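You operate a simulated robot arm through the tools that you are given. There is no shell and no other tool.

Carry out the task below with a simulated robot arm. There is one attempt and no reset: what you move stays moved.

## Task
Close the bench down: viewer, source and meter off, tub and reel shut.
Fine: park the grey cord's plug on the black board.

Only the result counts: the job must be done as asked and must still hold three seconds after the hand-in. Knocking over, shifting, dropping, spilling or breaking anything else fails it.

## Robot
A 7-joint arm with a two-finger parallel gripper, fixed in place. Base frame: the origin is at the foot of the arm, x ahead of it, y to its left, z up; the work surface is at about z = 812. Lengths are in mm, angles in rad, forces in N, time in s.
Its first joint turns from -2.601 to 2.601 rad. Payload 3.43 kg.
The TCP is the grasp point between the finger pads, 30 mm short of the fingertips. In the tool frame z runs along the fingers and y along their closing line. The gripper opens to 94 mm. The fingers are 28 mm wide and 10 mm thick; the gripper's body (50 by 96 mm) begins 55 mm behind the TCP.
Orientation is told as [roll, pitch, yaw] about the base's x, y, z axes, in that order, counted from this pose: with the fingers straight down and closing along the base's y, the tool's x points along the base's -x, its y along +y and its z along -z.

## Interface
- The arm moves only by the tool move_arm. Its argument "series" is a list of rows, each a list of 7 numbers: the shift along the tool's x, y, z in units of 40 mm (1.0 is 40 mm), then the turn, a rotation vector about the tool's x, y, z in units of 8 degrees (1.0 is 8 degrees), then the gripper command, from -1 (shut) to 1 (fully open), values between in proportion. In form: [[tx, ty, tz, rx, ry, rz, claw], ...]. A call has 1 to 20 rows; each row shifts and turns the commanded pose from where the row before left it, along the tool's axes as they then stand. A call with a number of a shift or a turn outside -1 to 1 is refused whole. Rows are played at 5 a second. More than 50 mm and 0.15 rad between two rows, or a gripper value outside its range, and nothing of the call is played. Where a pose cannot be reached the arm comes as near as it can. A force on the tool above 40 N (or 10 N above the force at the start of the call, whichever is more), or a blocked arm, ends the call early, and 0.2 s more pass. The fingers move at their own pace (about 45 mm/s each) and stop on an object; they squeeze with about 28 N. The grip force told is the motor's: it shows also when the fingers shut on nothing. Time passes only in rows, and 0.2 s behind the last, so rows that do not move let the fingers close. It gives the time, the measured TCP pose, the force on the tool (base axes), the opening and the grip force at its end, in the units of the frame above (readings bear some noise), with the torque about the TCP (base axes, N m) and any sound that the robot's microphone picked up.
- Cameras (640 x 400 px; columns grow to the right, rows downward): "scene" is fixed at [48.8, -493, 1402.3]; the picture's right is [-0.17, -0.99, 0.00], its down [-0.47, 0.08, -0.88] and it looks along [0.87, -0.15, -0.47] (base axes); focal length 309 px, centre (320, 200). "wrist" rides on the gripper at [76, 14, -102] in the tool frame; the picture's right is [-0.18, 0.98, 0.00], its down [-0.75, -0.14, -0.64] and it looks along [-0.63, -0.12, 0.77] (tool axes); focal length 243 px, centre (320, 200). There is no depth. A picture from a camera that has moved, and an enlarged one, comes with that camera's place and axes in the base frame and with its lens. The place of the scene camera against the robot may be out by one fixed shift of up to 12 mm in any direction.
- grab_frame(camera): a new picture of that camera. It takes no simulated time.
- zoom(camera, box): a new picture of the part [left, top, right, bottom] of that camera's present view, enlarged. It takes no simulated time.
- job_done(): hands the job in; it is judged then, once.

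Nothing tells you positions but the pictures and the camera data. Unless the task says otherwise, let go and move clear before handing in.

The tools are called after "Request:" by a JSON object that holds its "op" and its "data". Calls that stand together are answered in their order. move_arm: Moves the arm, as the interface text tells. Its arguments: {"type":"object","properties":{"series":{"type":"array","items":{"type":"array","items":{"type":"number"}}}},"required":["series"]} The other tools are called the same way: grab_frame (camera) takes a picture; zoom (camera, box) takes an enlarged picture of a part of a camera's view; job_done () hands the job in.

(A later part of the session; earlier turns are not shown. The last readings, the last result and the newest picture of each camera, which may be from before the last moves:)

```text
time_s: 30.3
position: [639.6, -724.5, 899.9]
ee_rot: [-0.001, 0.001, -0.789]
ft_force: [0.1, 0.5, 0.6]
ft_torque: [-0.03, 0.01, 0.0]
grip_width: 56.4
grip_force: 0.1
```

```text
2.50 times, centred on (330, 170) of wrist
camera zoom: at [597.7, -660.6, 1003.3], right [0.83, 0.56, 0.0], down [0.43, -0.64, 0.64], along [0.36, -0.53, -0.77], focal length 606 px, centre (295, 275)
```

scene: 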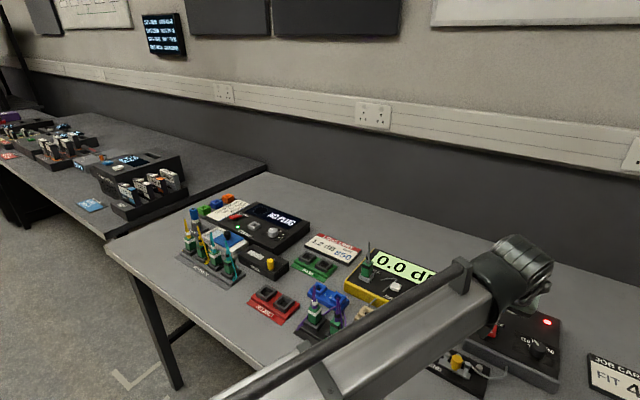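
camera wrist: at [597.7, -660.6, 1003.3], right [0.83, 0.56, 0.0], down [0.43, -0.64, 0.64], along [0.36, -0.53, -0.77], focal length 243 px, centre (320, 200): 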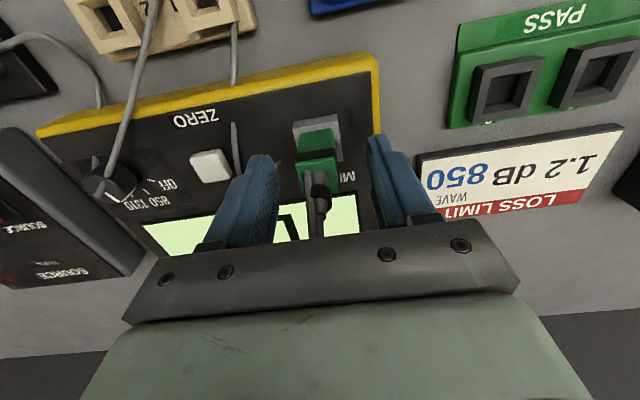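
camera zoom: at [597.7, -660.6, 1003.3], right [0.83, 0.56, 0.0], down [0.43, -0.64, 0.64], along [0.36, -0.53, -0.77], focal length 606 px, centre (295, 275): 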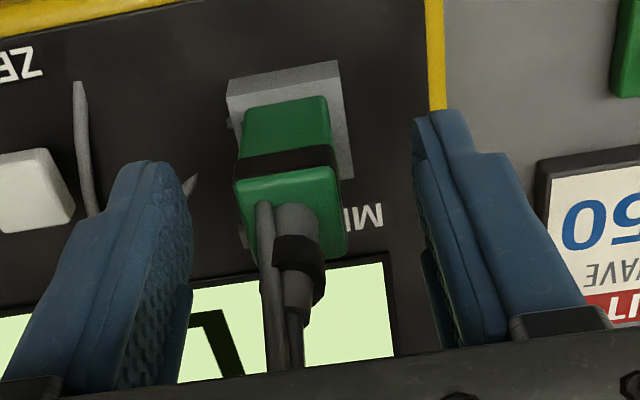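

The plug is centred between the pads. I'll lower 4 mm more and close on it.

Request:
{"op": "move_arm", "data": {"series": [[0, 0, 0.1, 0, 0, 0, 0.2], [0, 0, 0, 0, 0, 0, -1], [0, 0, 0, 0, 0, 0, -1], [0, 0, 0, 0, 0, 0, -1], [0, 0, 0, 0, 0, 0, -1]]}}

Request:
{"op": "grab_frame", "data": {"camera": "wrist"}}

```text
time_s: 31.5
position: [640.3, -724.4, 897.4]
ee_rot: [0.0, -0.001, -0.789]
ft_force: [-0.4, -3.0, 17.1]
ft_torque: [-0.06, 0.01, 0.01]
grip_width: 20.9
grip_force: 27.7
```

```text
taken
camera wrist: at [597.2, -660.9, 1000.2], right [0.83, 0.56, 0.0], down [0.43, -0.63, 0.64], along [0.36, -0.53, -0.77], focal length 243 px, centre (320, 200)
```

wrist: 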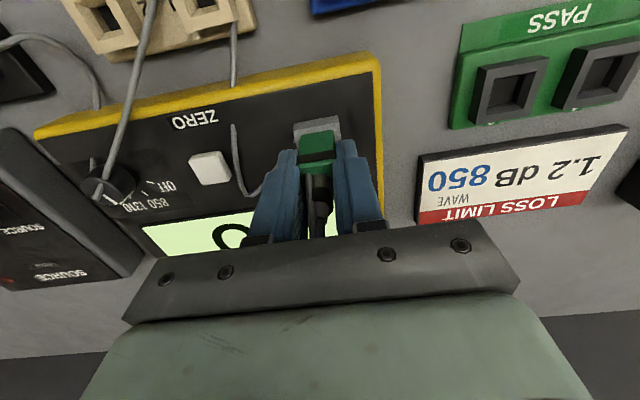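

The plug is gripped (20.9 mm). Pulling it straight up, gently.

Request:
{"op": "move_arm", "data": {"series": [[0, 0, -0.1, 0, 0, 0, -1], [0, 0, -0.1, 0, 0, 0, -1], [0, 0, -0.1, 0, 0, 0, -1], [0, 0, -0.1, 0, 0, 0, -1]]}}

Request:
{"op": "zoom", "data": {"camera": "wrist", "box": [230, 90, 430, 250]}}

Request:
{"op": "zoom", "data": {"camera": "scene", "box": [310, 190, 450, 310]}}

```text
time_s: 32.5
position: [640.2, -725.1, 912.8]
ee_rot: [-0.001, 0.003, -0.79]
ft_force: [-0.3, -0.4, -0.3]
ft_torque: [-0.01, 0.0, 0.0]
grip_width: 20.8
grip_force: 28.5
```

```text
2.50 times, centred on (330, 170) of wrist
camera zoom: at [598.0, -660.6, 1016.6], right [0.83, 0.56, 0.0], down [0.43, -0.64, 0.64], along [0.36, -0.53, -0.77], focal length 606 px, centre (295, 275)
```

zoom: 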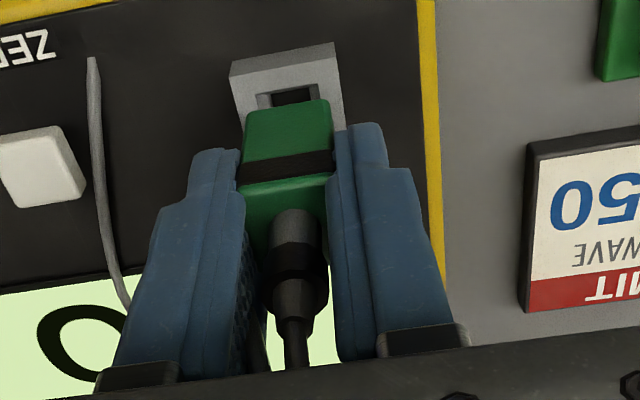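

```text
3.33 times, centred on (380, 250) of scene
camera zoom: at [48.8, -493.0, 1402.3], right [-0.17, -0.99, 0.0], down [-0.47, 0.08, -0.88], along [0.87, -0.15, -0.47], focal length 1031 px, centre (120, 33)
```

zoom: 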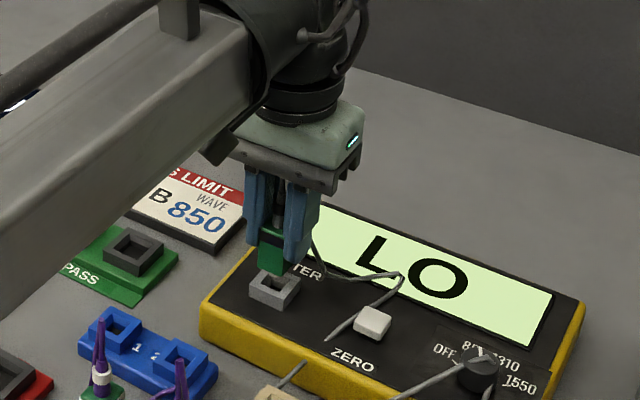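

The plug came out cleanly. I'll lift it well clear and carry it over toward slot 3 of the black TO TEST board.

Request:
{"op": "move_arm", "data": {"series": [[0, 0, -0.2, 0, 0, 0, -1], [0, 0, -0.45, 0, 0, 0, -1], [0, 0, -0.5, 0, 0, 0, -1], [0, 0, -0.5, 0, 0, 0, -1], [0, 0, -0.4, 0, 0, 0, -1], [0.1, -0.06, -0.15, 0, 0, 0, -1], [0.3, -0.185, 0, 0, 0, 0, -1], [0.46, -0.283, 0, 0, 0, 0, -1], [0.46, -0.283, 0, 0, 0, 0, -1], [0.46, -0.283, 0, 0, 0, 0, -1], [0.46, -0.283, 0, 0, 0, 0, -1], [0.46, -0.283, 0, 0, 0, 0, -1], [0.46, -0.283, 0, 0, 0, 0, -1], [0.46, -0.283, 0, 0, 0, 0, -1], [0.46, -0.283, 0, 0, 0, 0, -1], [0.3, -0.185, 0, 0, 0, 0, -1], [0.1, -0.06, 0, 0, 0, 0, -1]]}}

Request:
{"op": "grab_frame", "data": {"camera": "wrist"}}

Request:
{"op": "grab_frame", "data": {"camera": "scene"}}

```text
time_s: 36.1
position: [438.3, -675.1, 1001.2]
ee_rot: [0.001, 0.001, -0.789]
ft_force: [0.7, 0.9, -0.6]
ft_torque: [0.0, -0.02, 0.02]
grip_width: 20.7
grip_force: 27.8
```

```text
taken
camera wrist: at [395.7, -611.7, 1104.7], right [0.83, 0.56, 0.0], down [0.43, -0.64, 0.64], along [0.36, -0.53, -0.77], focal length 243 px, centre (320, 200)
```

wrist: 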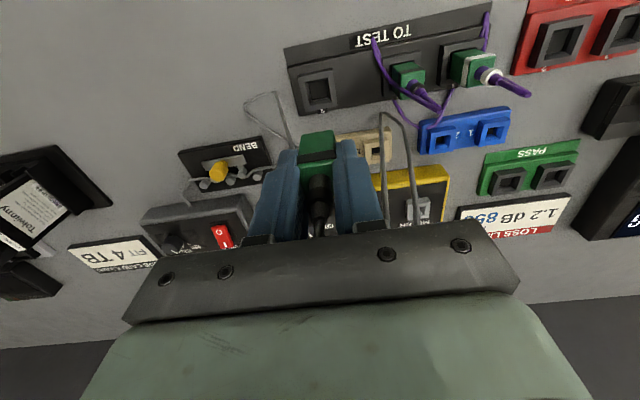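

```text
taken
```

scene: 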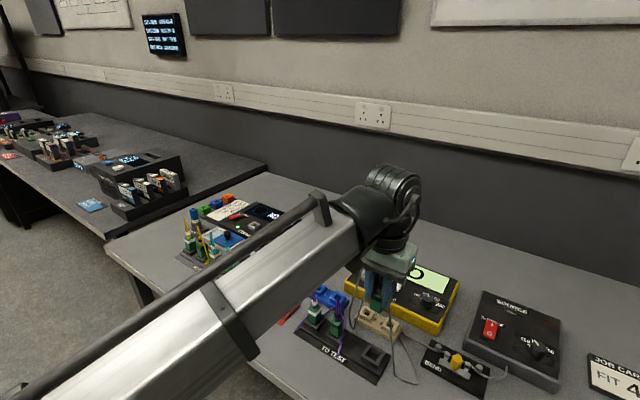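

Request:
{"op": "zoom", "data": {"camera": "wrist", "box": [270, 20, 420, 170]}}

Request:
{"op": "zoom", "data": {"camera": "scene", "box": [290, 230, 430, 390]}}

```text
2.67 times, centred on (345, 95) of wrist
camera zoom: at [395.7, -611.7, 1104.7], right [0.83, 0.56, 0.0], down [0.43, -0.64, 0.64], along [0.36, -0.53, -0.77], focal length 647 px, centre (253, 480)
```

zoom: 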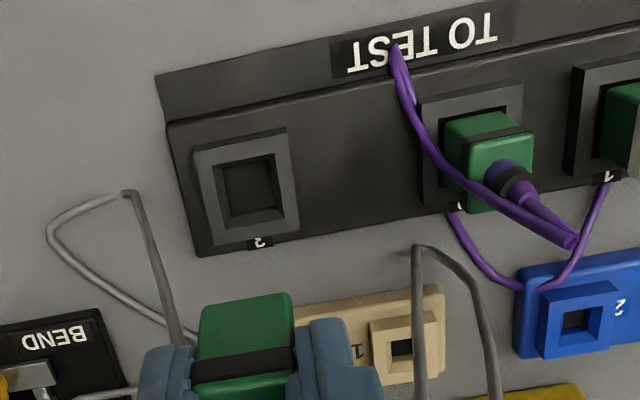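

```text
2.50 times, centred on (360, 310) of scene
camera zoom: at [48.8, -493.0, 1402.3], right [-0.17, -0.99, 0.0], down [-0.47, 0.08, -0.88], along [0.87, -0.15, -0.47], focal length 774 px, centre (220, -75)
```

zoom: 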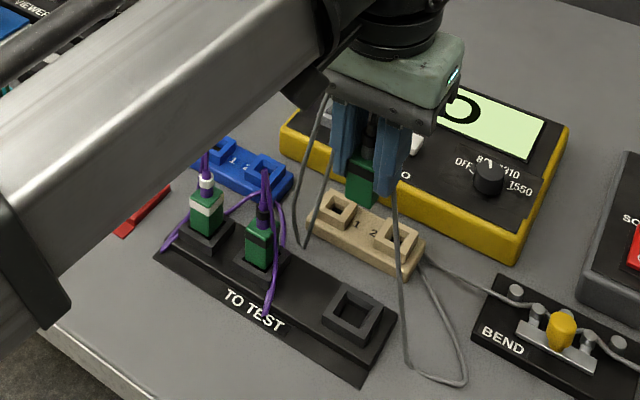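

Slot 3 is centred near (436.5,-676), almost beneath the plug, and the cord now hangs free of the dial. I'll correct by 2 mm and a small yaw, lower partway, then check.

Request:
{"op": "move_arm", "data": {"series": [[0.02, -0.05, 0.15, 0, 0, -0.1, -1], [0, 0, 0.4, 0, 0, -0.1, -1], [0, 0, 0.5, 0, 0, 0, -1], [0, 0, 0.5, 0, 0, 0, -1], [0, 0, 0.3, 0, 0, 0, -1], [0, 0, 0.15, 0, 0, 0, -1]]}}

Request:
{"op": "grab_frame", "data": {"camera": "wrist"}}

Request:
{"op": "zoom", "data": {"camera": "wrist", "box": [220, 30, 420, 180]}}

Request:
{"op": "zoom", "data": {"camera": "scene", "box": [310, 260, 430, 380]}}

```text
time_s: 37.5
position: [436.4, -674.5, 921.5]
ee_rot: [0.0, 0.002, -0.762]
ft_force: [0.6, -0.1, -0.2]
ft_torque: [0.0, 0.01, -0.01]
grip_width: 20.8
grip_force: 28.2
```

```text
taken
camera wrist: at [391.4, -611.7, 1024.4], right [0.81, 0.59, 0.0], down [0.45, -0.62, 0.64], along [0.38, -0.52, -0.77], focal length 243 px, centre (320, 200)
```

wrist: 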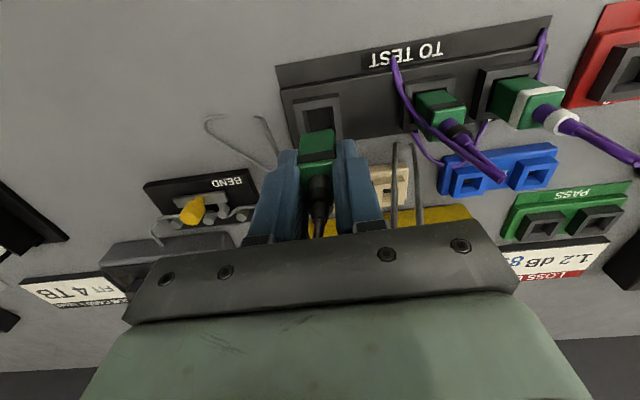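

```text
2.67 times, centred on (320, 105) of wrist
camera zoom: at [391.4, -611.7, 1024.4], right [0.81, 0.59, 0.0], down [0.45, -0.62, 0.64], along [0.38, -0.52, -0.77], focal length 647 px, centre (320, 453)
```

zoom: 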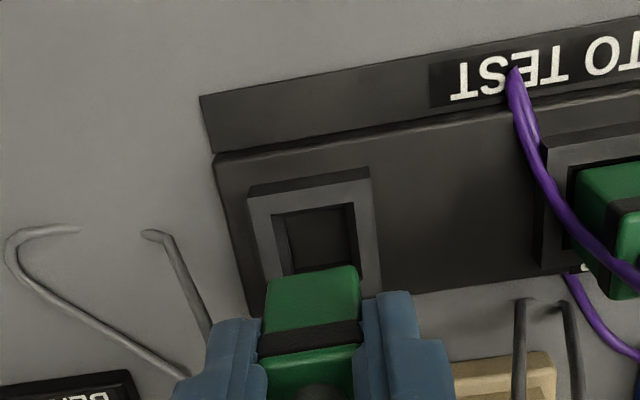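

```text
3.33 times, centred on (370, 320) of scene
camera zoom: at [48.8, -493.0, 1402.3], right [-0.17, -0.99, 0.0], down [-0.47, 0.08, -0.88], along [0.87, -0.15, -0.47], focal length 1031 px, centre (153, -200)
```

zoom: 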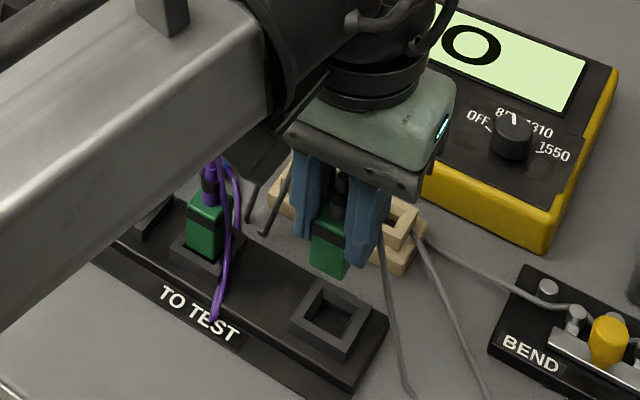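

The housing bottom is about 45 mm below the TCP and lined up within ~1.5 mm. I'll nudge it and lower to just above the frame.

Request:
{"op": "move_arm", "data": {"series": [[-0.012, -0.034, 0.1, 0, 0, 0, -1], [0, 0, 0.25, 0, 0, 0, -1], [0, 0, 0.25, 0, 0, 0, -1], [0, 0, 0.2, 0, 0, 0, -1], [0, 0, 0.1, 0, 0, 0, -1]]}}

Request:
{"op": "zoom", "data": {"camera": "wrist", "box": [220, 30, 420, 180]}}

Request:
{"op": "zoom", "data": {"camera": "scene", "box": [330, 290, 420, 380]}}

```text
time_s: 38.7
position: [433.4, -678.2, 885.3]
ee_rot: [0.0, 0.002, -0.762]
ft_force: [-0.2, 0.2, -0.5]
ft_torque: [-0.04, 0.01, 0.02]
grip_width: 20.7
grip_force: 28.2
```

```text
2.67 times, centred on (320, 105) of wrist
camera zoom: at [388.9, -614.9, 988.3], right [0.81, 0.59, 0.0], down [0.45, -0.62, 0.64], along [0.38, -0.52, -0.77], focal length 647 px, centre (320, 453)
```

zoom: 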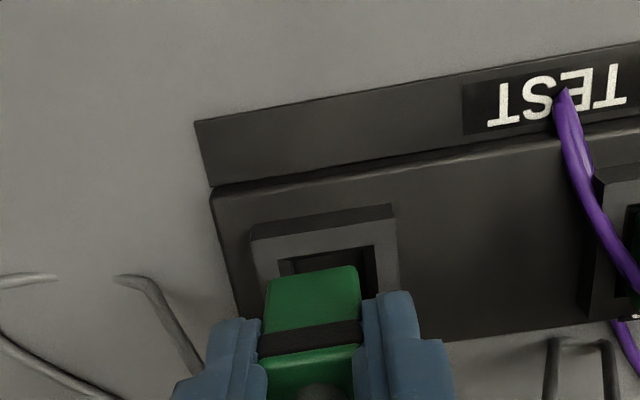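

```text
4.44 times, centred on (375, 335) of scene
camera zoom: at [48.8, -493.0, 1402.3], right [-0.17, -0.99, 0.0], down [-0.47, 0.08, -0.88], along [0.87, -0.15, -0.47], focal length 1375 px, centre (76, -400)
```

zoom: 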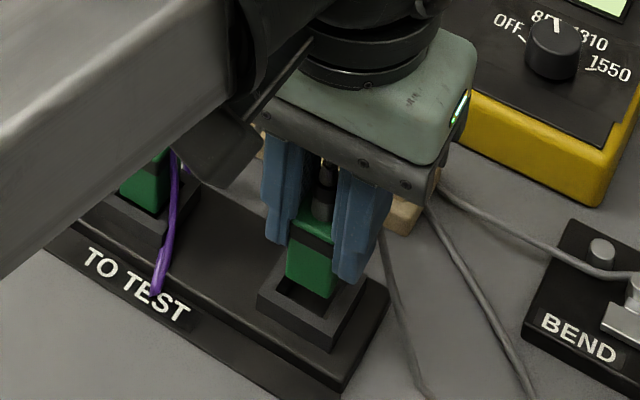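

The plug is ~3.5 mm too far to the right of the slot. I'll shift it left and re-check before going in.

Request:
{"op": "move_arm", "data": {"series": [[0, 0.05, 0, 0, 0, 0, -1], [0, 0.04, 0, 0, 0, 0, -1], [0, 0, 0, 0, 0, 0, -1], [0, 0, 0, 0, 0, 0, -1]]}}

Request:
{"op": "zoom", "data": {"camera": "wrist", "box": [260, 80, 380, 170]}}

Request:
{"op": "zoom", "data": {"camera": "scene", "box": [350, 310, 410, 370]}}

```text
time_s: 39.7
position: [435.5, -673.6, 883.6]
ee_rot: [0.0, 0.002, -0.761]
ft_force: [0.9, 0.3, -0.4]
ft_torque: [0.01, 0.03, 0.02]
grip_width: 20.8
grip_force: 28.5
```

```text
4.44 times, centred on (320, 125) of wrist
camera zoom: at [391.7, -612.0, 987.5], right [0.81, 0.59, 0.0], down [0.45, -0.62, 0.64], along [0.38, -0.52, -0.77], focal length 1078 px, centre (320, 533)
```

zoom: 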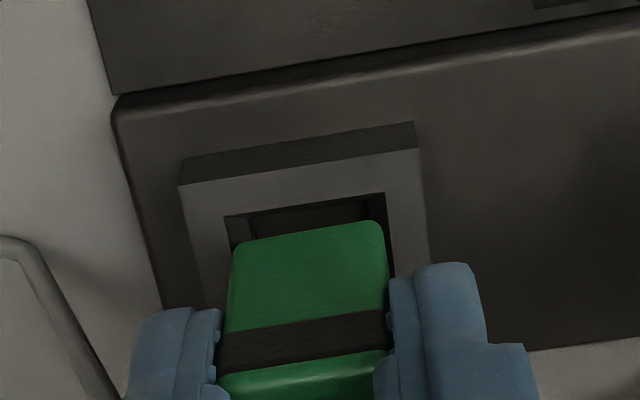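

```text
6.67 times, centred on (380, 340) of scene
camera zoom: at [48.8, -493.0, 1402.3], right [-0.17, -0.99, 0.0], down [-0.47, 0.08, -0.88], along [0.87, -0.15, -0.47], focal length 2063 px, centre (-80, -733)
```

zoom: 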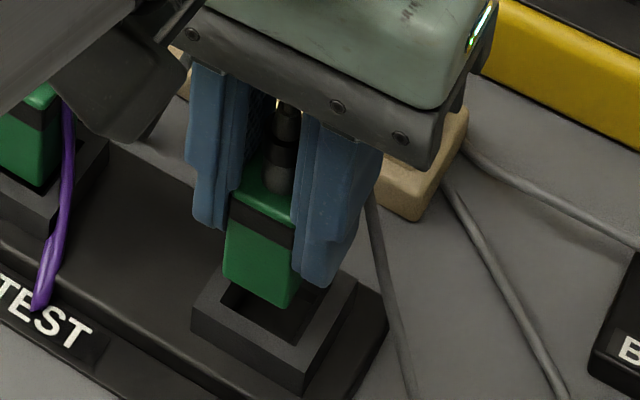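

The plug is now centred over the opening. Lowering in small steps with force watch.

Request:
{"op": "move_arm", "data": {"series": [[0, 0, 0.05, 0, 0, 0, -1], [0, 0, 0.05, 0, 0, 0, -1], [0, 0, 0.05, 0, 0, 0, -1], [0, 0, 0.05, 0, 0, 0, -1], [0, 0, 0.05, 0, 0, 0, -1], [0, 0, 0.05, 0, 0, 0, -1]]}}

Request:
{"op": "zoom", "data": {"camera": "wrist", "box": [260, 80, 380, 170]}}

Request:
{"op": "zoom", "data": {"camera": "scene", "box": [350, 310, 410, 370]}}

```text
time_s: 41.1
position: [435.8, -674.5, 872.5]
ee_rot: [0.001, 0.0, -0.761]
ft_force: [-0.3, 0.1, -0.2]
ft_torque: [-0.03, 0.0, 0.02]
grip_width: 20.9
grip_force: 28.4
```

```text
4.44 times, centred on (320, 125) of wrist
camera zoom: at [392.3, -612.0, 975.7], right [0.81, 0.59, 0.0], down [0.45, -0.62, 0.64], along [0.38, -0.52, -0.77], focal length 1078 px, centre (320, 533)
```

zoom: 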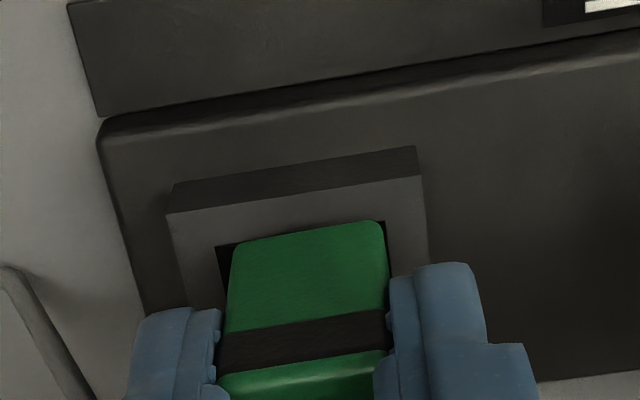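

```text
6.67 times, centred on (380, 340) of scene
camera zoom: at [48.8, -493.0, 1402.3], right [-0.17, -0.99, 0.0], down [-0.47, 0.08, -0.88], along [0.87, -0.15, -0.47], focal length 2063 px, centre (-80, -733)
```

zoom: 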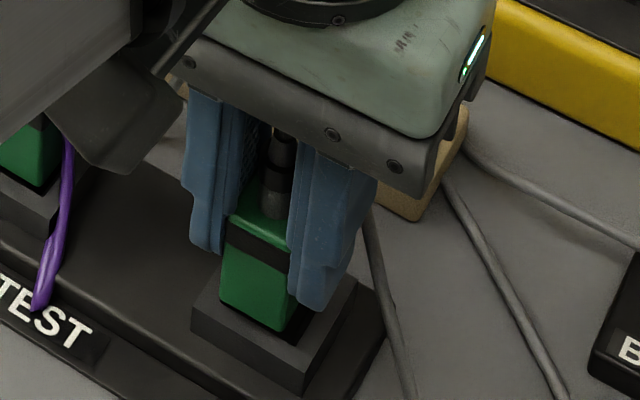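

It's entering the opening with no resistance. Continuing down.

Request:
{"op": "move_arm", "data": {"series": [[0, -0.01, 0.05, 0, 0, 0, -1], [0, 0, 0.05, 0, 0, 0, -1], [0, 0, 0.05, 0, 0, 0, -1], [0, 0, 0.05, 0, 0, 0, -1]]}}

Request:
{"op": "zoom", "data": {"camera": "wrist", "box": [260, 80, 380, 170]}}

Request:
{"op": "zoom", "data": {"camera": "scene", "box": [350, 310, 410, 370]}}

```text
time_s: 42.1
position: [437.2, -674.4, 866.8]
ee_rot: [0.002, 0.0, -0.762]
ft_force: [-2.6, 0.8, 31.9]
ft_torque: [0.29, 0.26, 0.03]
grip_width: 20.7
grip_force: 27.5
```

```text
4.44 times, centred on (320, 125) of wrist
camera zoom: at [392.1, -612.4, 969.9], right [0.81, 0.59, 0.0], down [0.45, -0.62, 0.64], along [0.38, -0.52, -0.77], focal length 1078 px, centre (320, 533)
```

zoom: 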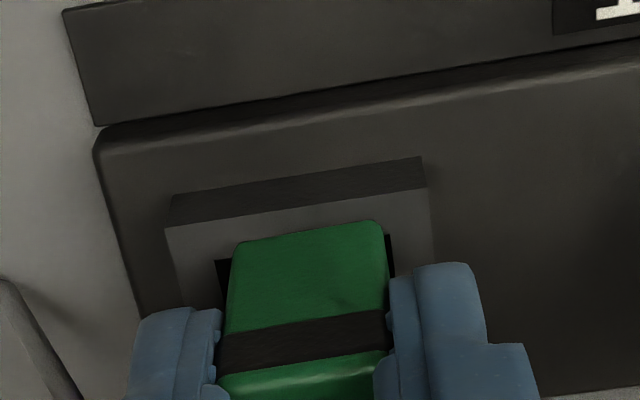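

```text
6.67 times, centred on (380, 340) of scene
camera zoom: at [48.8, -493.0, 1402.3], right [-0.17, -0.99, 0.0], down [-0.47, 0.08, -0.88], along [0.87, -0.15, -0.47], focal length 2063 px, centre (-80, -733)
```

zoom: 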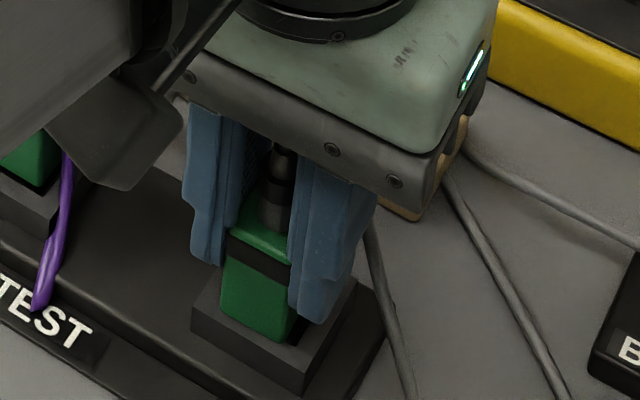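

The plug bottom is sitting on the near rim, since its whole lower edge is still visible. The frame is lower than I assumed, so the slot centre is a few mm farther out. I'll lift, shift 4.5 mm outward and look.

Request:
{"op": "move_arm", "data": {"series": [[0, 0, -0.1, 0, 0, 0, -1], [0, 0, -0.05, 0, 0, 0, -1], [-0.06, -0.0125, 0, 0, 0, 0, -1], [-0.0525, 0, 0, 0, 0, 0, -1], [0, 0, 0, 0, 0, 0, -1], [0, 0, 0, 0, 0, 0, -1]]}}

Request:
{"op": "zoom", "data": {"camera": "wrist", "box": [260, 80, 380, 170]}}

Request:
{"op": "zoom", "data": {"camera": "scene", "box": [350, 310, 410, 370]}}

```text
time_s: 43.5
position: [439.0, -677.1, 870.7]
ee_rot: [0.001, 0.001, -0.76]
ft_force: [0.7, 0.0, 0.5]
ft_torque: [-0.01, 0.01, 0.02]
grip_width: 20.9
grip_force: 27.6
```

```text
4.44 times, centred on (320, 125) of wrist
camera zoom: at [394.6, -615.4, 973.7], right [0.81, 0.59, 0.0], down [0.45, -0.62, 0.64], along [0.38, -0.52, -0.77], focal length 1078 px, centre (320, 533)
```

zoom: 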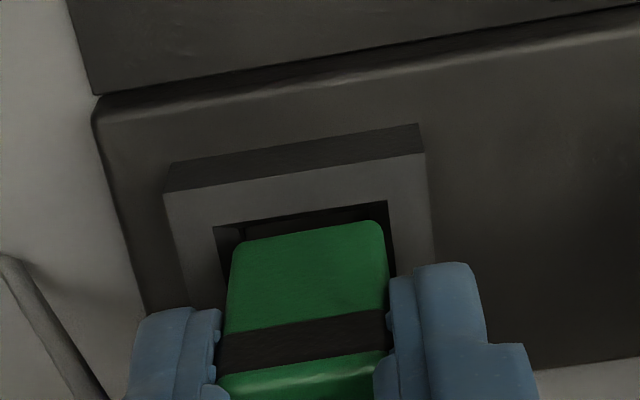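

```text
6.67 times, centred on (380, 340) of scene
camera zoom: at [48.8, -493.0, 1402.3], right [-0.17, -0.99, 0.0], down [-0.47, 0.08, -0.88], along [0.87, -0.15, -0.47], focal length 2063 px, centre (-80, -733)
```

zoom: 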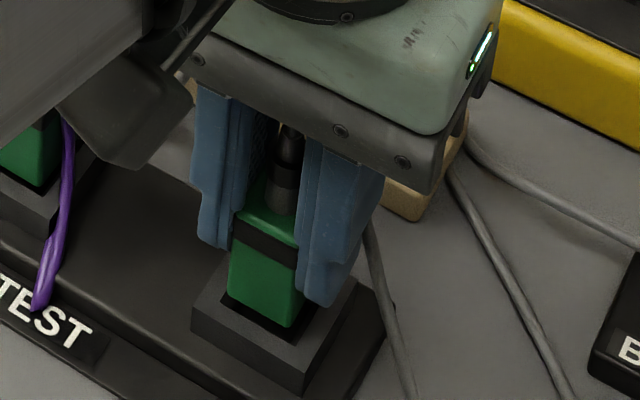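

Better: the opening's near edge now shows beyond the plug. I'll go another 2 mm outward and 0.5 mm right, then lower.

Request:
{"op": "move_arm", "data": {"series": [[-0.05, -0.012, 0, 0, 0, 0, -1], [0, 0, 0, 0, 0, 0, -1], [0, 0, 0.05, 0, 0, 0, -1], [0, 0, 0.05, 0, 0, 0, -1], [0, 0, 0.05, 0, 0, 0, -1]]}}

Request:
{"op": "zoom", "data": {"camera": "wrist", "box": [260, 80, 380, 170]}}

Request:
{"op": "zoom", "data": {"camera": "scene", "box": [350, 310, 410, 370]}}

```text
time_s: 44.7
position: [439.8, -680.9, 866.2]
ee_rot: [-0.001, -0.001, -0.76]
ft_force: [-3.5, -1.5, 36.4]
ft_torque: [-0.25, -0.13, -0.01]
grip_width: 20.8
grip_force: 28.1
```

```text
4.44 times, centred on (320, 125) of wrist
camera zoom: at [395.7, -617.1, 969.7], right [0.81, 0.58, 0.0], down [0.45, -0.62, 0.64], along [0.38, -0.52, -0.77], focal length 1078 px, centre (320, 533)
```

zoom: 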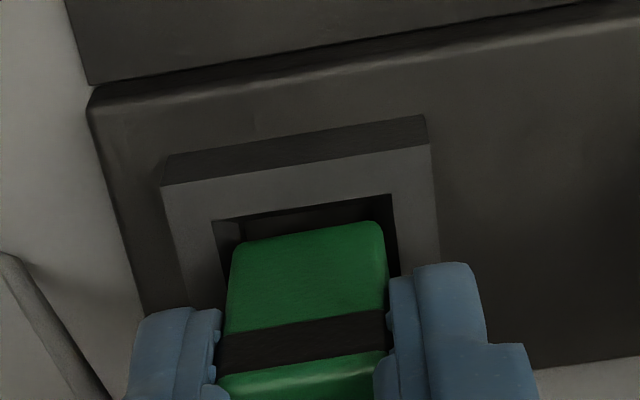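

```text
6.67 times, centred on (380, 340) of scene
camera zoom: at [48.8, -493.0, 1402.3], right [-0.17, -0.99, 0.0], down [-0.47, 0.08, -0.88], along [0.87, -0.15, -0.47], focal length 2063 px, centre (-80, -733)
```

zoom: 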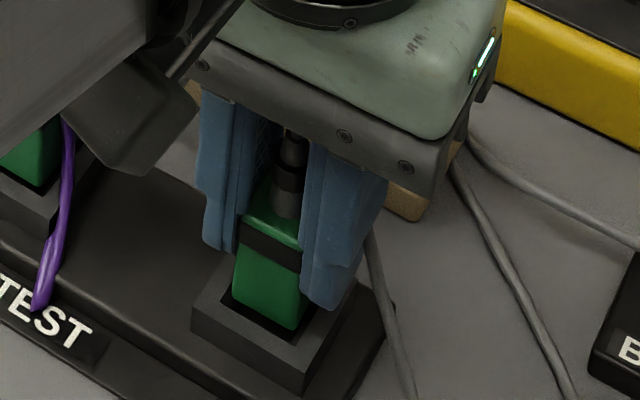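

The torque says contact has switched to the far rim, so the centre lies between. I'll lift a little, come back 2 mm inward and try again.

Request:
{"op": "move_arm", "data": {"series": [[0, 0, -0.1, 0, 0, 0, -1], [0.05, 0, 0, 0, 0, 0, -1], [0, 0, 0, 0, 0, 0, -1], [0, 0, 0.05, 0, 0, 0, -1], [0, 0, 0.05, 0, 0, 0, -1], [0, 0, 0.05, 0, 0, 0, -1]]}}

Request:
{"op": "zoom", "data": {"camera": "wrist", "box": [260, 80, 380, 170]}}

```text
time_s: 46.1
position: [438.0, -679.2, 866.8]
ee_rot: [-0.002, -0.001, -0.761]
ft_force: [-4.1, 4.3, 18.0]
ft_torque: [0.25, 0.17, -0.01]
grip_width: 20.8
grip_force: 28.1
stopped in row 6: the force on the tool passed its limit at 52 N (the readings are from after the stop); the commanded pose is now the measured one
```

```text
4.44 times, centred on (320, 125) of wrist
camera zoom: at [394.1, -615.9, 970.0], right [0.81, 0.59, 0.0], down [0.45, -0.62, 0.64], along [0.38, -0.52, -0.77], focal length 1078 px, centre (320, 533)
```

zoom: 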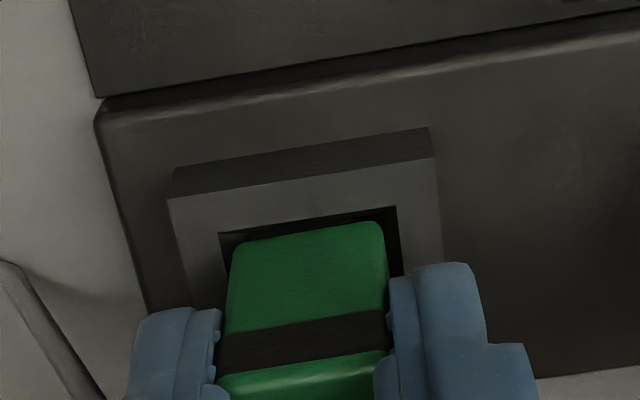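

Request:
{"op": "zoom", "data": {"camera": "scene", "box": [355, 315, 400, 360]}}

Request:
{"op": "zoom", "data": {"camera": "wrist", "box": [280, 100, 360, 160]}}

Request:
{"op": "zoom", "data": {"camera": "wrist", "box": [380, 40, 600, 200]}}

```text
8.89 times, centred on (378, 338) of scene
camera zoom: at [48.8, -493.0, 1402.3], right [-0.17, -0.99, 0.0], down [-0.47, 0.08, -0.88], along [0.87, -0.15, -0.47], focal length 2750 px, centre (-191, -1022)
```

zoom: 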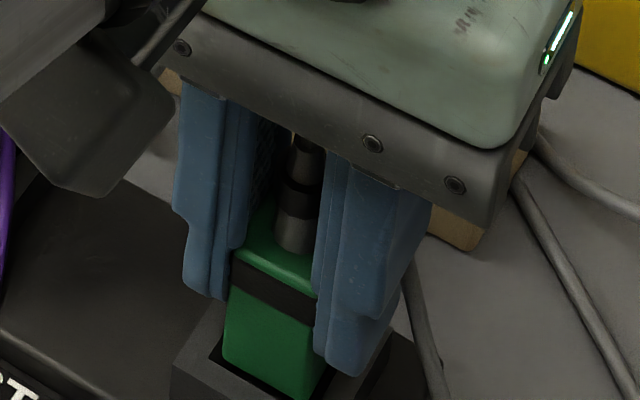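

```text
6.67 times, centred on (320, 130) of wrist
camera zoom: at [394.1, -615.9, 970.0], right [0.81, 0.59, 0.0], down [0.45, -0.62, 0.64], along [0.38, -0.52, -0.77], focal length 1618 px, centre (320, 667)
```

zoom: 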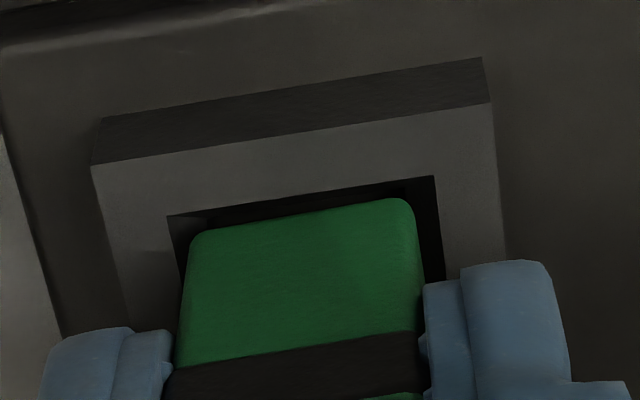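

```text
2.50 times, centred on (490, 120) of wrist
camera zoom: at [394.1, -615.9, 970.0], right [0.81, 0.59, 0.0], down [0.45, -0.62, 0.64], along [0.38, -0.52, -0.77], focal length 606 px, centre (-105, 400)
```

zoom: 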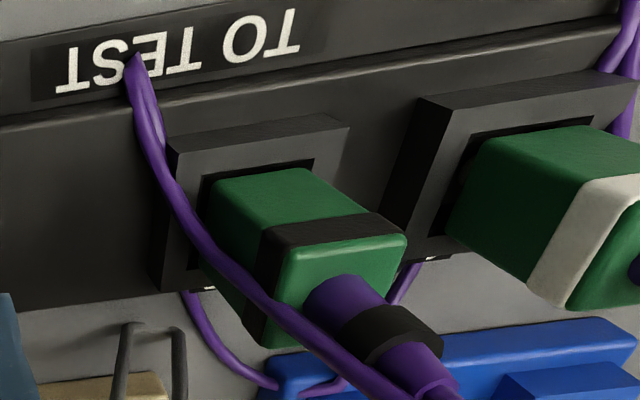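

The parked plugs in slots 1 and 2 sit at exactly this level, with the housing base at rim height and the nose inside. The repeated stop at z≈866.5 must therefore be the slot floor, so the plug is seated. I'll open the fingers a little and check.

Request:
{"op": "move_arm", "data": {"series": [[0, 0, 0, 0, 0, 0, -0.3], [0, 0, 0, 0, 0, 0, -0.3], [0, 0, 0, 0, 0, 0, -0.3]]}}

Request:
{"op": "zoom", "data": {"camera": "wrist", "box": [240, 80, 400, 200]}}

Request:
{"op": "zoom", "data": {"camera": "scene", "box": [345, 300, 415, 370]}}

```text
time_s: 46.9
position: [438.3, -680.1, 865.1]
ee_rot: [-0.002, -0.001, -0.76]
ft_force: [0.6, -0.1, -0.2]
ft_torque: [-0.01, 0.0, 0.0]
grip_width: 33.0
grip_force: 0.0
```

```text
3.33 times, centred on (320, 140) of wrist
camera zoom: at [394.7, -616.7, 968.7], right [0.81, 0.58, 0.0], down [0.45, -0.62, 0.64], along [0.38, -0.52, -0.77], focal length 809 px, centre (320, 400)
```

zoom: 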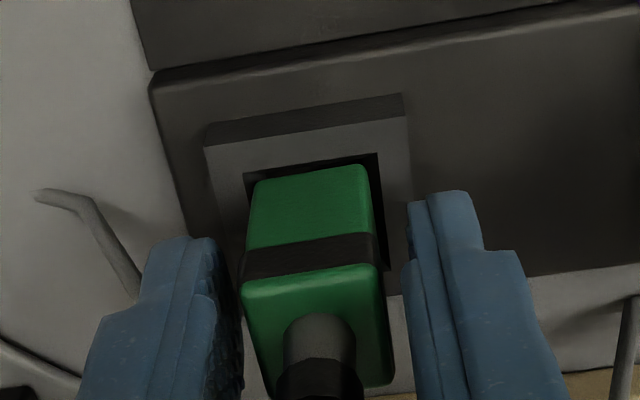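

```text
5.71 times, centred on (380, 335) of scene
camera zoom: at [48.8, -493.0, 1402.3], right [-0.17, -0.99, 0.0], down [-0.47, 0.08, -0.88], along [0.87, -0.15, -0.47], focal length 1768 px, centre (-23, -571)
```

zoom: 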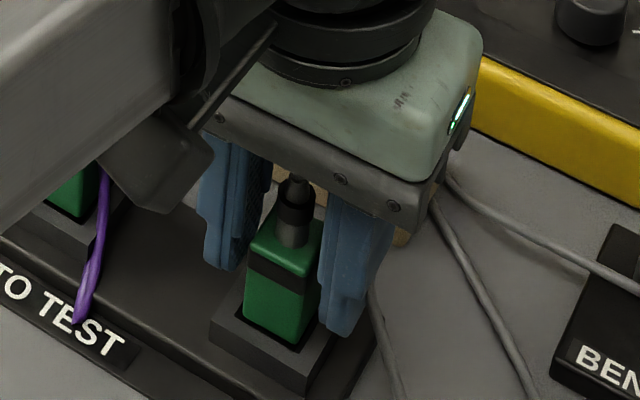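

The plug stands upright in slot 3. Now I'll retreat straight up slowly.

Request:
{"op": "move_arm", "data": {"series": [[0, 0, -0.15, 0, 0, 0, -0.3], [0, 0, -0.3, 0, 0, 0, -0.3], [0, 0, -0.4, 0, 0, 0, -0.3], [0, 0, -0.5, 0, 0, 0, -0.3], [0, 0, -0.5, 0, 0, 0, -0.3], [0, 0, -0.5, 0, 0, 0, -0.3], [0, 0, -0.5, 0, 0, 0, -0.3], [0, 0, -0.4, 0, 0, 0, -0.3], [0, 0, -0.2, 0, 0, 0, -0.3]]}}

Request:
{"op": "zoom", "data": {"camera": "wrist", "box": [240, 0, 500, 180]}}

Request:
{"op": "zoom", "data": {"camera": "scene", "box": [280, 260, 440, 390]}}

```text
time_s: 48.9
position: [440.0, -679.8, 1004.2]
ee_rot: [-0.002, -0.001, -0.761]
ft_force: [-1.2, 0.3, 0.3]
ft_torque: [0.0, 0.01, 0.0]
grip_width: 32.9
grip_force: 0.1
```

```text
2.22 times, centred on (370, 90) of wrist
camera zoom: at [395.7, -616.9, 1107.3], right [0.81, 0.58, 0.0], down [0.45, -0.62, 0.64], along [0.38, -0.52, -0.77], focal length 539 px, centre (209, 444)
```

zoom: 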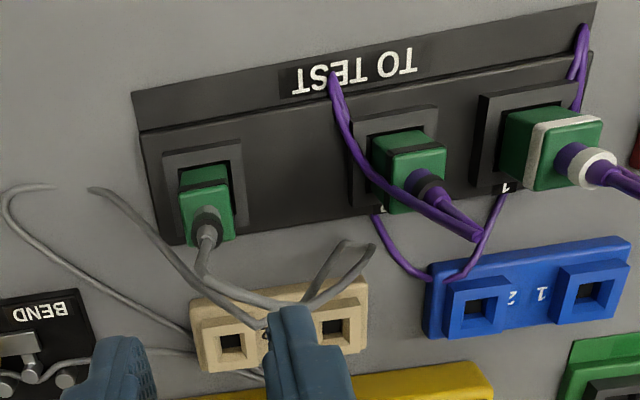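

```text
3.08 times, centred on (360, 325) of scene
camera zoom: at [48.8, -493.0, 1402.3], right [-0.17, -0.99, 0.0], down [-0.47, 0.08, -0.88], along [0.87, -0.15, -0.47], focal length 952 px, centre (197, -185)
```

zoom: 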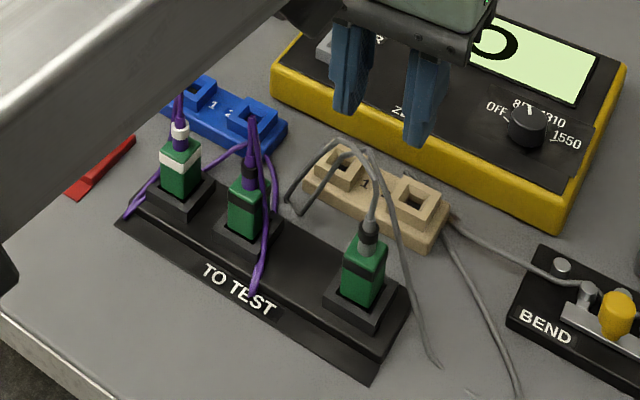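

The grey plug is parked like its neighbours, and the dial is clear of the cord. Next I'll move over the meter dial at about (528,-837) and pre-turn the gripper 20° clockwise so the 40° twist is symmetric.

Request:
{"op": "move_arm", "data": {"series": [[-0.15, -0.05, 0, 0, 0, 0, 0.06], [-0.4, -0.125, 0, 0, 0, 0, 0.06], [-0.5, -0.156, 0, 0, 0, 0, 0.06], [-0.5, -0.156, 0, 0, 0, 0, 0.06], [-0.5, -0.156, 0, 0, 0, 0, 0.06], [-0.5, -0.156, 0, 0, 0, 0, 0.06], [-0.5, -0.156, 0, 0, 0, 0, 0.06], [-0.5, -0.156, 0, 0, 0, 0, 0.06], [-0.5, -0.156, 0, 0, 0, 0, 0.06], [-0.25, -0.08, 0, 0, 0, 0, 0.06], [0, 0, 0, 0, 0, 0, 0.06]]}}

Request:
{"op": "move_arm", "data": {"series": [[0, 0, 0.2, 0, 0, 0.15, 0.06], [0, 0, 0.3, 0, 0, 0.3, 0.06], [0, 0, 0.3, 0, 0, 0.4, 0.06], [0, 0, 0.2, 0, 0, 0.4, 0.06], [0, 0, 0.1, 0, 0, 0.4, 0.06], [0, 0, 0, 0, 0, 0.4, 0.06], [0, 0, 0, 0, 0, 0.3, 0.06], [0, 0, 0, 0, 0, 0.15, 0.06]]}}

Request:
{"op": "grab_frame", "data": {"camera": "wrist"}}

```text
time_s: 51.3
position: [526.2, -837.0, 1002.3]
ee_rot: [-0.001, 0.001, -0.762]
ft_force: [0.1, -0.5, 0.5]
ft_torque: [-0.01, 0.0, -0.02]
grip_width: 49.9
grip_force: 0.1
```

```text
time_s: 53.1
position: [527.5, -836.9, 959.9]
ee_rot: [-0.001, -0.002, -1.11]
ft_force: [0.1, 0.4, -0.9]
ft_torque: [-0.01, -0.01, -0.02]
grip_width: 49.8
grip_force: 0.1
```

```text
taken
camera wrist: at [507.3, -761.8, 1062.3], right [0.96, 0.27, 0.0], down [0.21, -0.74, 0.64], along [0.17, -0.62, -0.77], focal length 243 px, centre (320, 200)
```

wrist: 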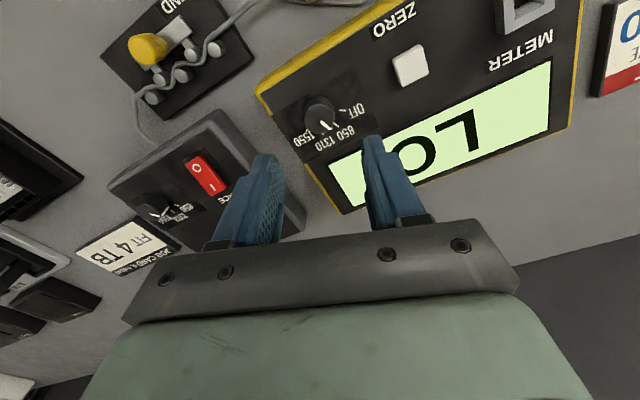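

Request:
{"op": "zoom", "data": {"camera": "wrist", "box": [270, 80, 390, 170]}}

```text
4.44 times, centred on (330, 125) of wrist
camera zoom: at [507.3, -761.8, 1062.3], right [0.96, 0.27, 0.0], down [0.21, -0.74, 0.64], along [0.17, -0.62, -0.77], focal length 1078 px, centre (276, 533)
```

zoom: 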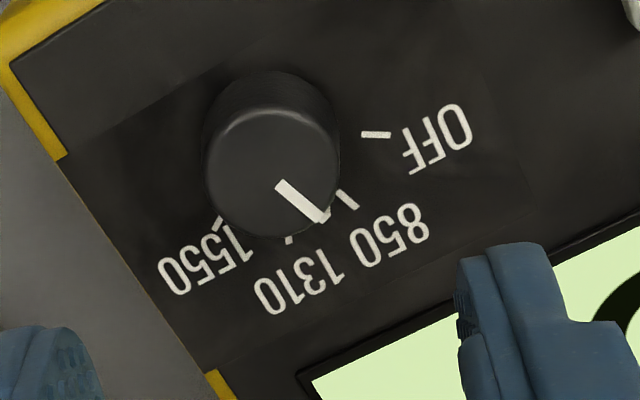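

The dial pointer is exactly at 850, and the knob centre (527.5,-837.7) lies right under the TCP. Descending to grip it with fingertips just above the panel.

Request:
{"op": "move_arm", "data": {"series": [[0, 0, 0.2, 0, 0, 0, 0.06], [0, 0, 0.4, 0, 0, 0, 0.06], [0, 0, 0.4, 0, 0, 0, 0.06], [0, 0, 0.4, 0, 0, 0, 0.06], [0, 0, 0.3, 0, 0, 0, 0.06], [0, 0, 0.15, 0, 0, 0, 0.06], [0, 0, 0.05, 0, 0, 0, 0.06], [0, 0, 0, 0, 0, 0, 0.06]]}}

Request:
{"op": "grab_frame", "data": {"camera": "wrist"}}

Request:
{"op": "zoom", "data": {"camera": "scene", "box": [370, 230, 500, 340]}}

```text
time_s: 54.9
position: [525.5, -837.9, 883.1]
ee_rot: [0.0, -0.002, -1.11]
ft_force: [0.9, 0.4, -0.4]
ft_torque: [-0.01, -0.03, 0.0]
grip_width: 49.8
grip_force: 0.1
```

```text
taken
camera wrist: at [505.7, -762.4, 985.7], right [0.96, 0.27, 0.0], down [0.21, -0.74, 0.64], along [0.17, -0.62, -0.77], focal length 243 px, centre (320, 200)
```

wrist: 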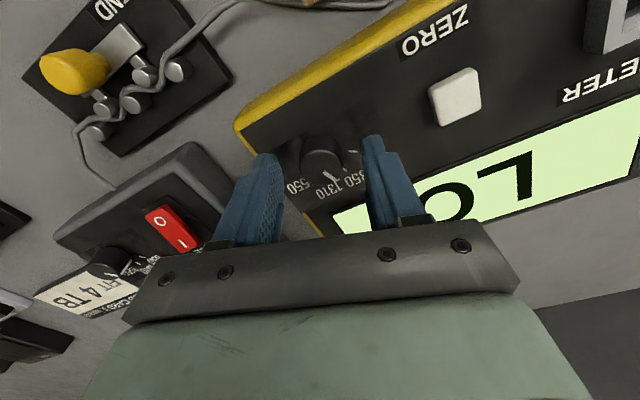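

```text
3.64 times, centred on (435, 285) of scene
camera zoom: at [48.8, -493.0, 1402.3], right [-0.17, -0.99, 0.0], down [-0.47, 0.08, -0.88], along [0.87, -0.15, -0.47], focal length 1125 px, centre (-98, -109)
```

zoom: 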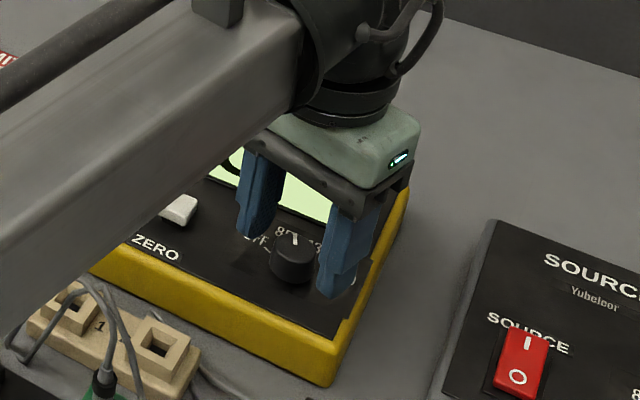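

Request:
{"op": "zoom", "data": {"camera": "wrist", "box": [250, 100, 410, 220]}}

```text
3.33 times, centred on (330, 160) of wrist
camera zoom: at [505.7, -762.4, 985.7], right [0.96, 0.27, 0.0], down [0.21, -0.74, 0.64], along [0.17, -0.62, -0.77], focal length 809 px, centre (287, 333)
```

zoom: 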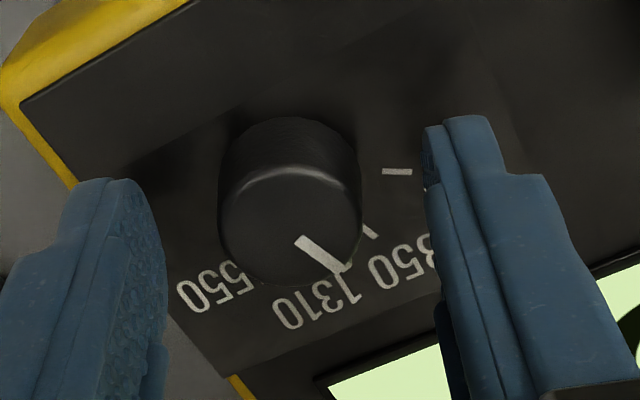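

Knob is ~1.7 mm toward +y; I'll correct, lower ~3 mm and close on the knob.

Request:
{"op": "move_arm", "data": {"series": [[0, 0.04, 0.04, 0, 0, 0, 0.06], [0, 0, 0.03, 0, 0, 0, 0.06], [0, 0, 0, 0, 0, 0, 0.06], [0, 0, 0, 0, 0, 0, -1], [0, 0, 0, 0, 0, 0, -1], [0, 0, 0, 0, 0, 0, -1], [0, 0, 0, 0, 0, 0, -1]]}}

Request:
{"op": "zoom", "data": {"camera": "wrist", "box": [250, 100, 410, 220]}}

```text
time_s: 56.5
position: [525.9, -837.7, 880.5]
ee_rot: [-0.003, -0.003, -1.112]
ft_force: [-17.0, -7.4, -1.1]
ft_torque: [-0.33, 0.5, 0.0]
grip_width: 26.8
grip_force: 43.9
```

```text
3.33 times, centred on (330, 160) of wrist
camera zoom: at [506.9, -762.8, 983.9], right [0.96, 0.27, 0.0], down [0.21, -0.74, 0.64], along [0.17, -0.62, -0.77], focal length 809 px, centre (287, 333)
```

zoom: 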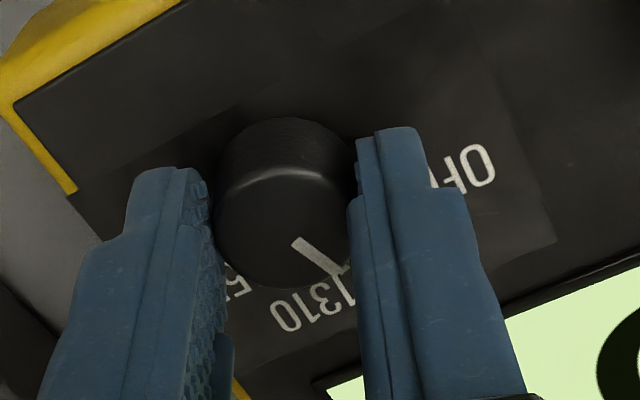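

The knob is held (26.8 mm) with some side load. I'll relieve that slightly and twist counter-clockwise 40° gradually.

Request:
{"op": "move_arm", "data": {"series": [[0, -0.025, 0, 0, 0, 0, -1], [0, 0, 0, 0, 0, -0.2, -1], [0, 0, 0, 0, 0, -0.3, -1], [0, 0, 0, 0, 0, -0.4, -1], [0, 0, 0, 0, 0, -0.4, -1], [0, 0, 0, 0, 0, -0.4, -1], [0, 0, 0, 0, 0, -0.4, -1], [0, 0, 0, 0, 0, -0.4, -1]]}}

Request:
{"op": "zoom", "data": {"camera": "wrist", "box": [250, 100, 410, 220]}}

```text
time_s: 58.3
position: [526.4, -837.4, 880.0]
ee_rot: [-0.003, 0.0, -0.76]
ft_force: [-16.2, -9.3, -5.4]
ft_torque: [-1.04, -0.09, 0.0]
grip_width: 26.8
grip_force: 45.4
```

```text
3.33 times, centred on (330, 160) of wrist
camera zoom: at [482.3, -774.7, 984.1], right [0.81, 0.59, 0.0], down [0.45, -0.62, 0.64], along [0.37, -0.52, -0.77], focal length 809 px, centre (287, 333)
```

zoom: 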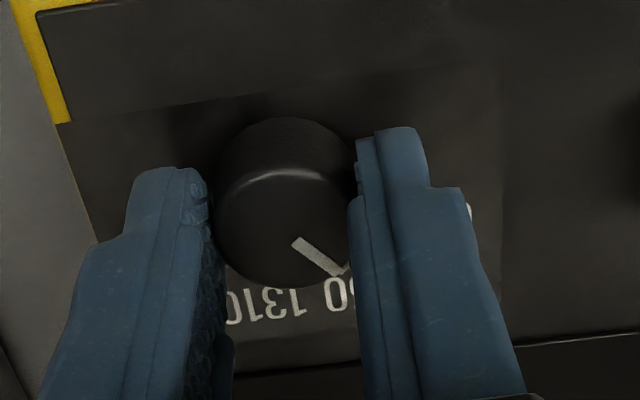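

The knob turns with the gripper, 20° done. Continuing another ~20°.

Request:
{"op": "move_arm", "data": {"series": [[0, 0, 0, 0, 0, -0.3, -1], [0, 0, 0, 0, 0, -0.4, -1], [0, 0, 0, 0, 0, -0.4, -1], [0, 0, 0, 0, 0, -0.4, -1], [0, 0, 0, 0, 0, -0.4, -1], [0, 0, 0, 0, 0, -0.4, -1], [0, 0, 0, 0, 0, -0.2, -1]]}}

Request:
{"op": "grab_frame", "data": {"camera": "wrist"}}

Request:
{"op": "zoom", "data": {"camera": "wrist", "box": [250, 100, 410, 220]}}

Request:
{"op": "zoom", "data": {"camera": "scene", "box": [370, 230, 500, 340]}}

```text
time_s: 59.9
position: [526.4, -838.8, 880.8]
ee_rot: [-0.004, 0.0, -0.413]
ft_force: [-16.1, -10.6, -2.2]
ft_torque: [-0.1, 0.99, -0.15]
grip_width: 27.0
grip_force: 45.3
```

```text
taken
camera wrist: at [463.6, -793.9, 984.1], right [0.56, 0.83, 0.0], down [0.64, -0.43, 0.64], along [0.53, -0.36, -0.77], focal length 243 px, centre (320, 200)
```

wrist: 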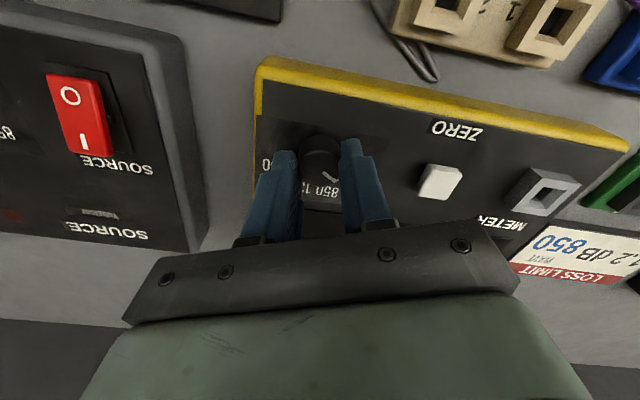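

```text
3.33 times, centred on (330, 160) of wrist
camera zoom: at [463.6, -793.9, 984.1], right [0.56, 0.83, 0.0], down [0.64, -0.43, 0.64], along [0.53, -0.36, -0.77], focal length 809 px, centre (287, 333)
```

zoom: 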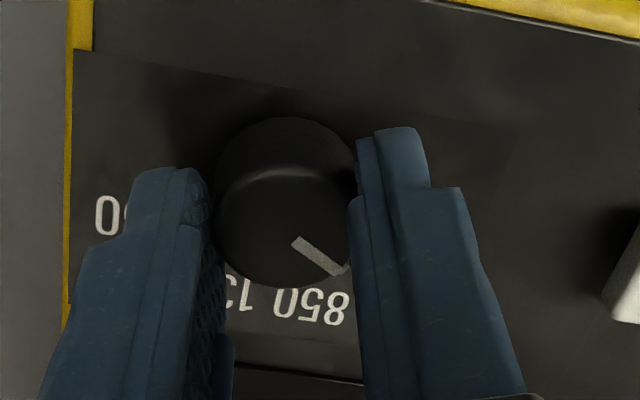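

```text
3.64 times, centred on (435, 285) of scene
camera zoom: at [48.8, -493.0, 1402.3], right [-0.17, -0.99, 0.0], down [-0.47, 0.08, -0.88], along [0.87, -0.15, -0.47], focal length 1125 px, centre (-98, -109)
```

zoom: 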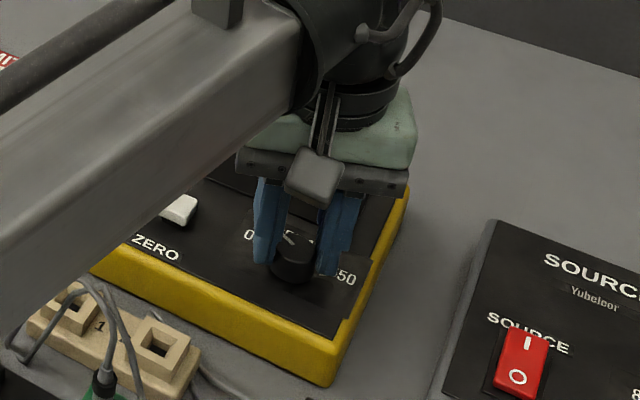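

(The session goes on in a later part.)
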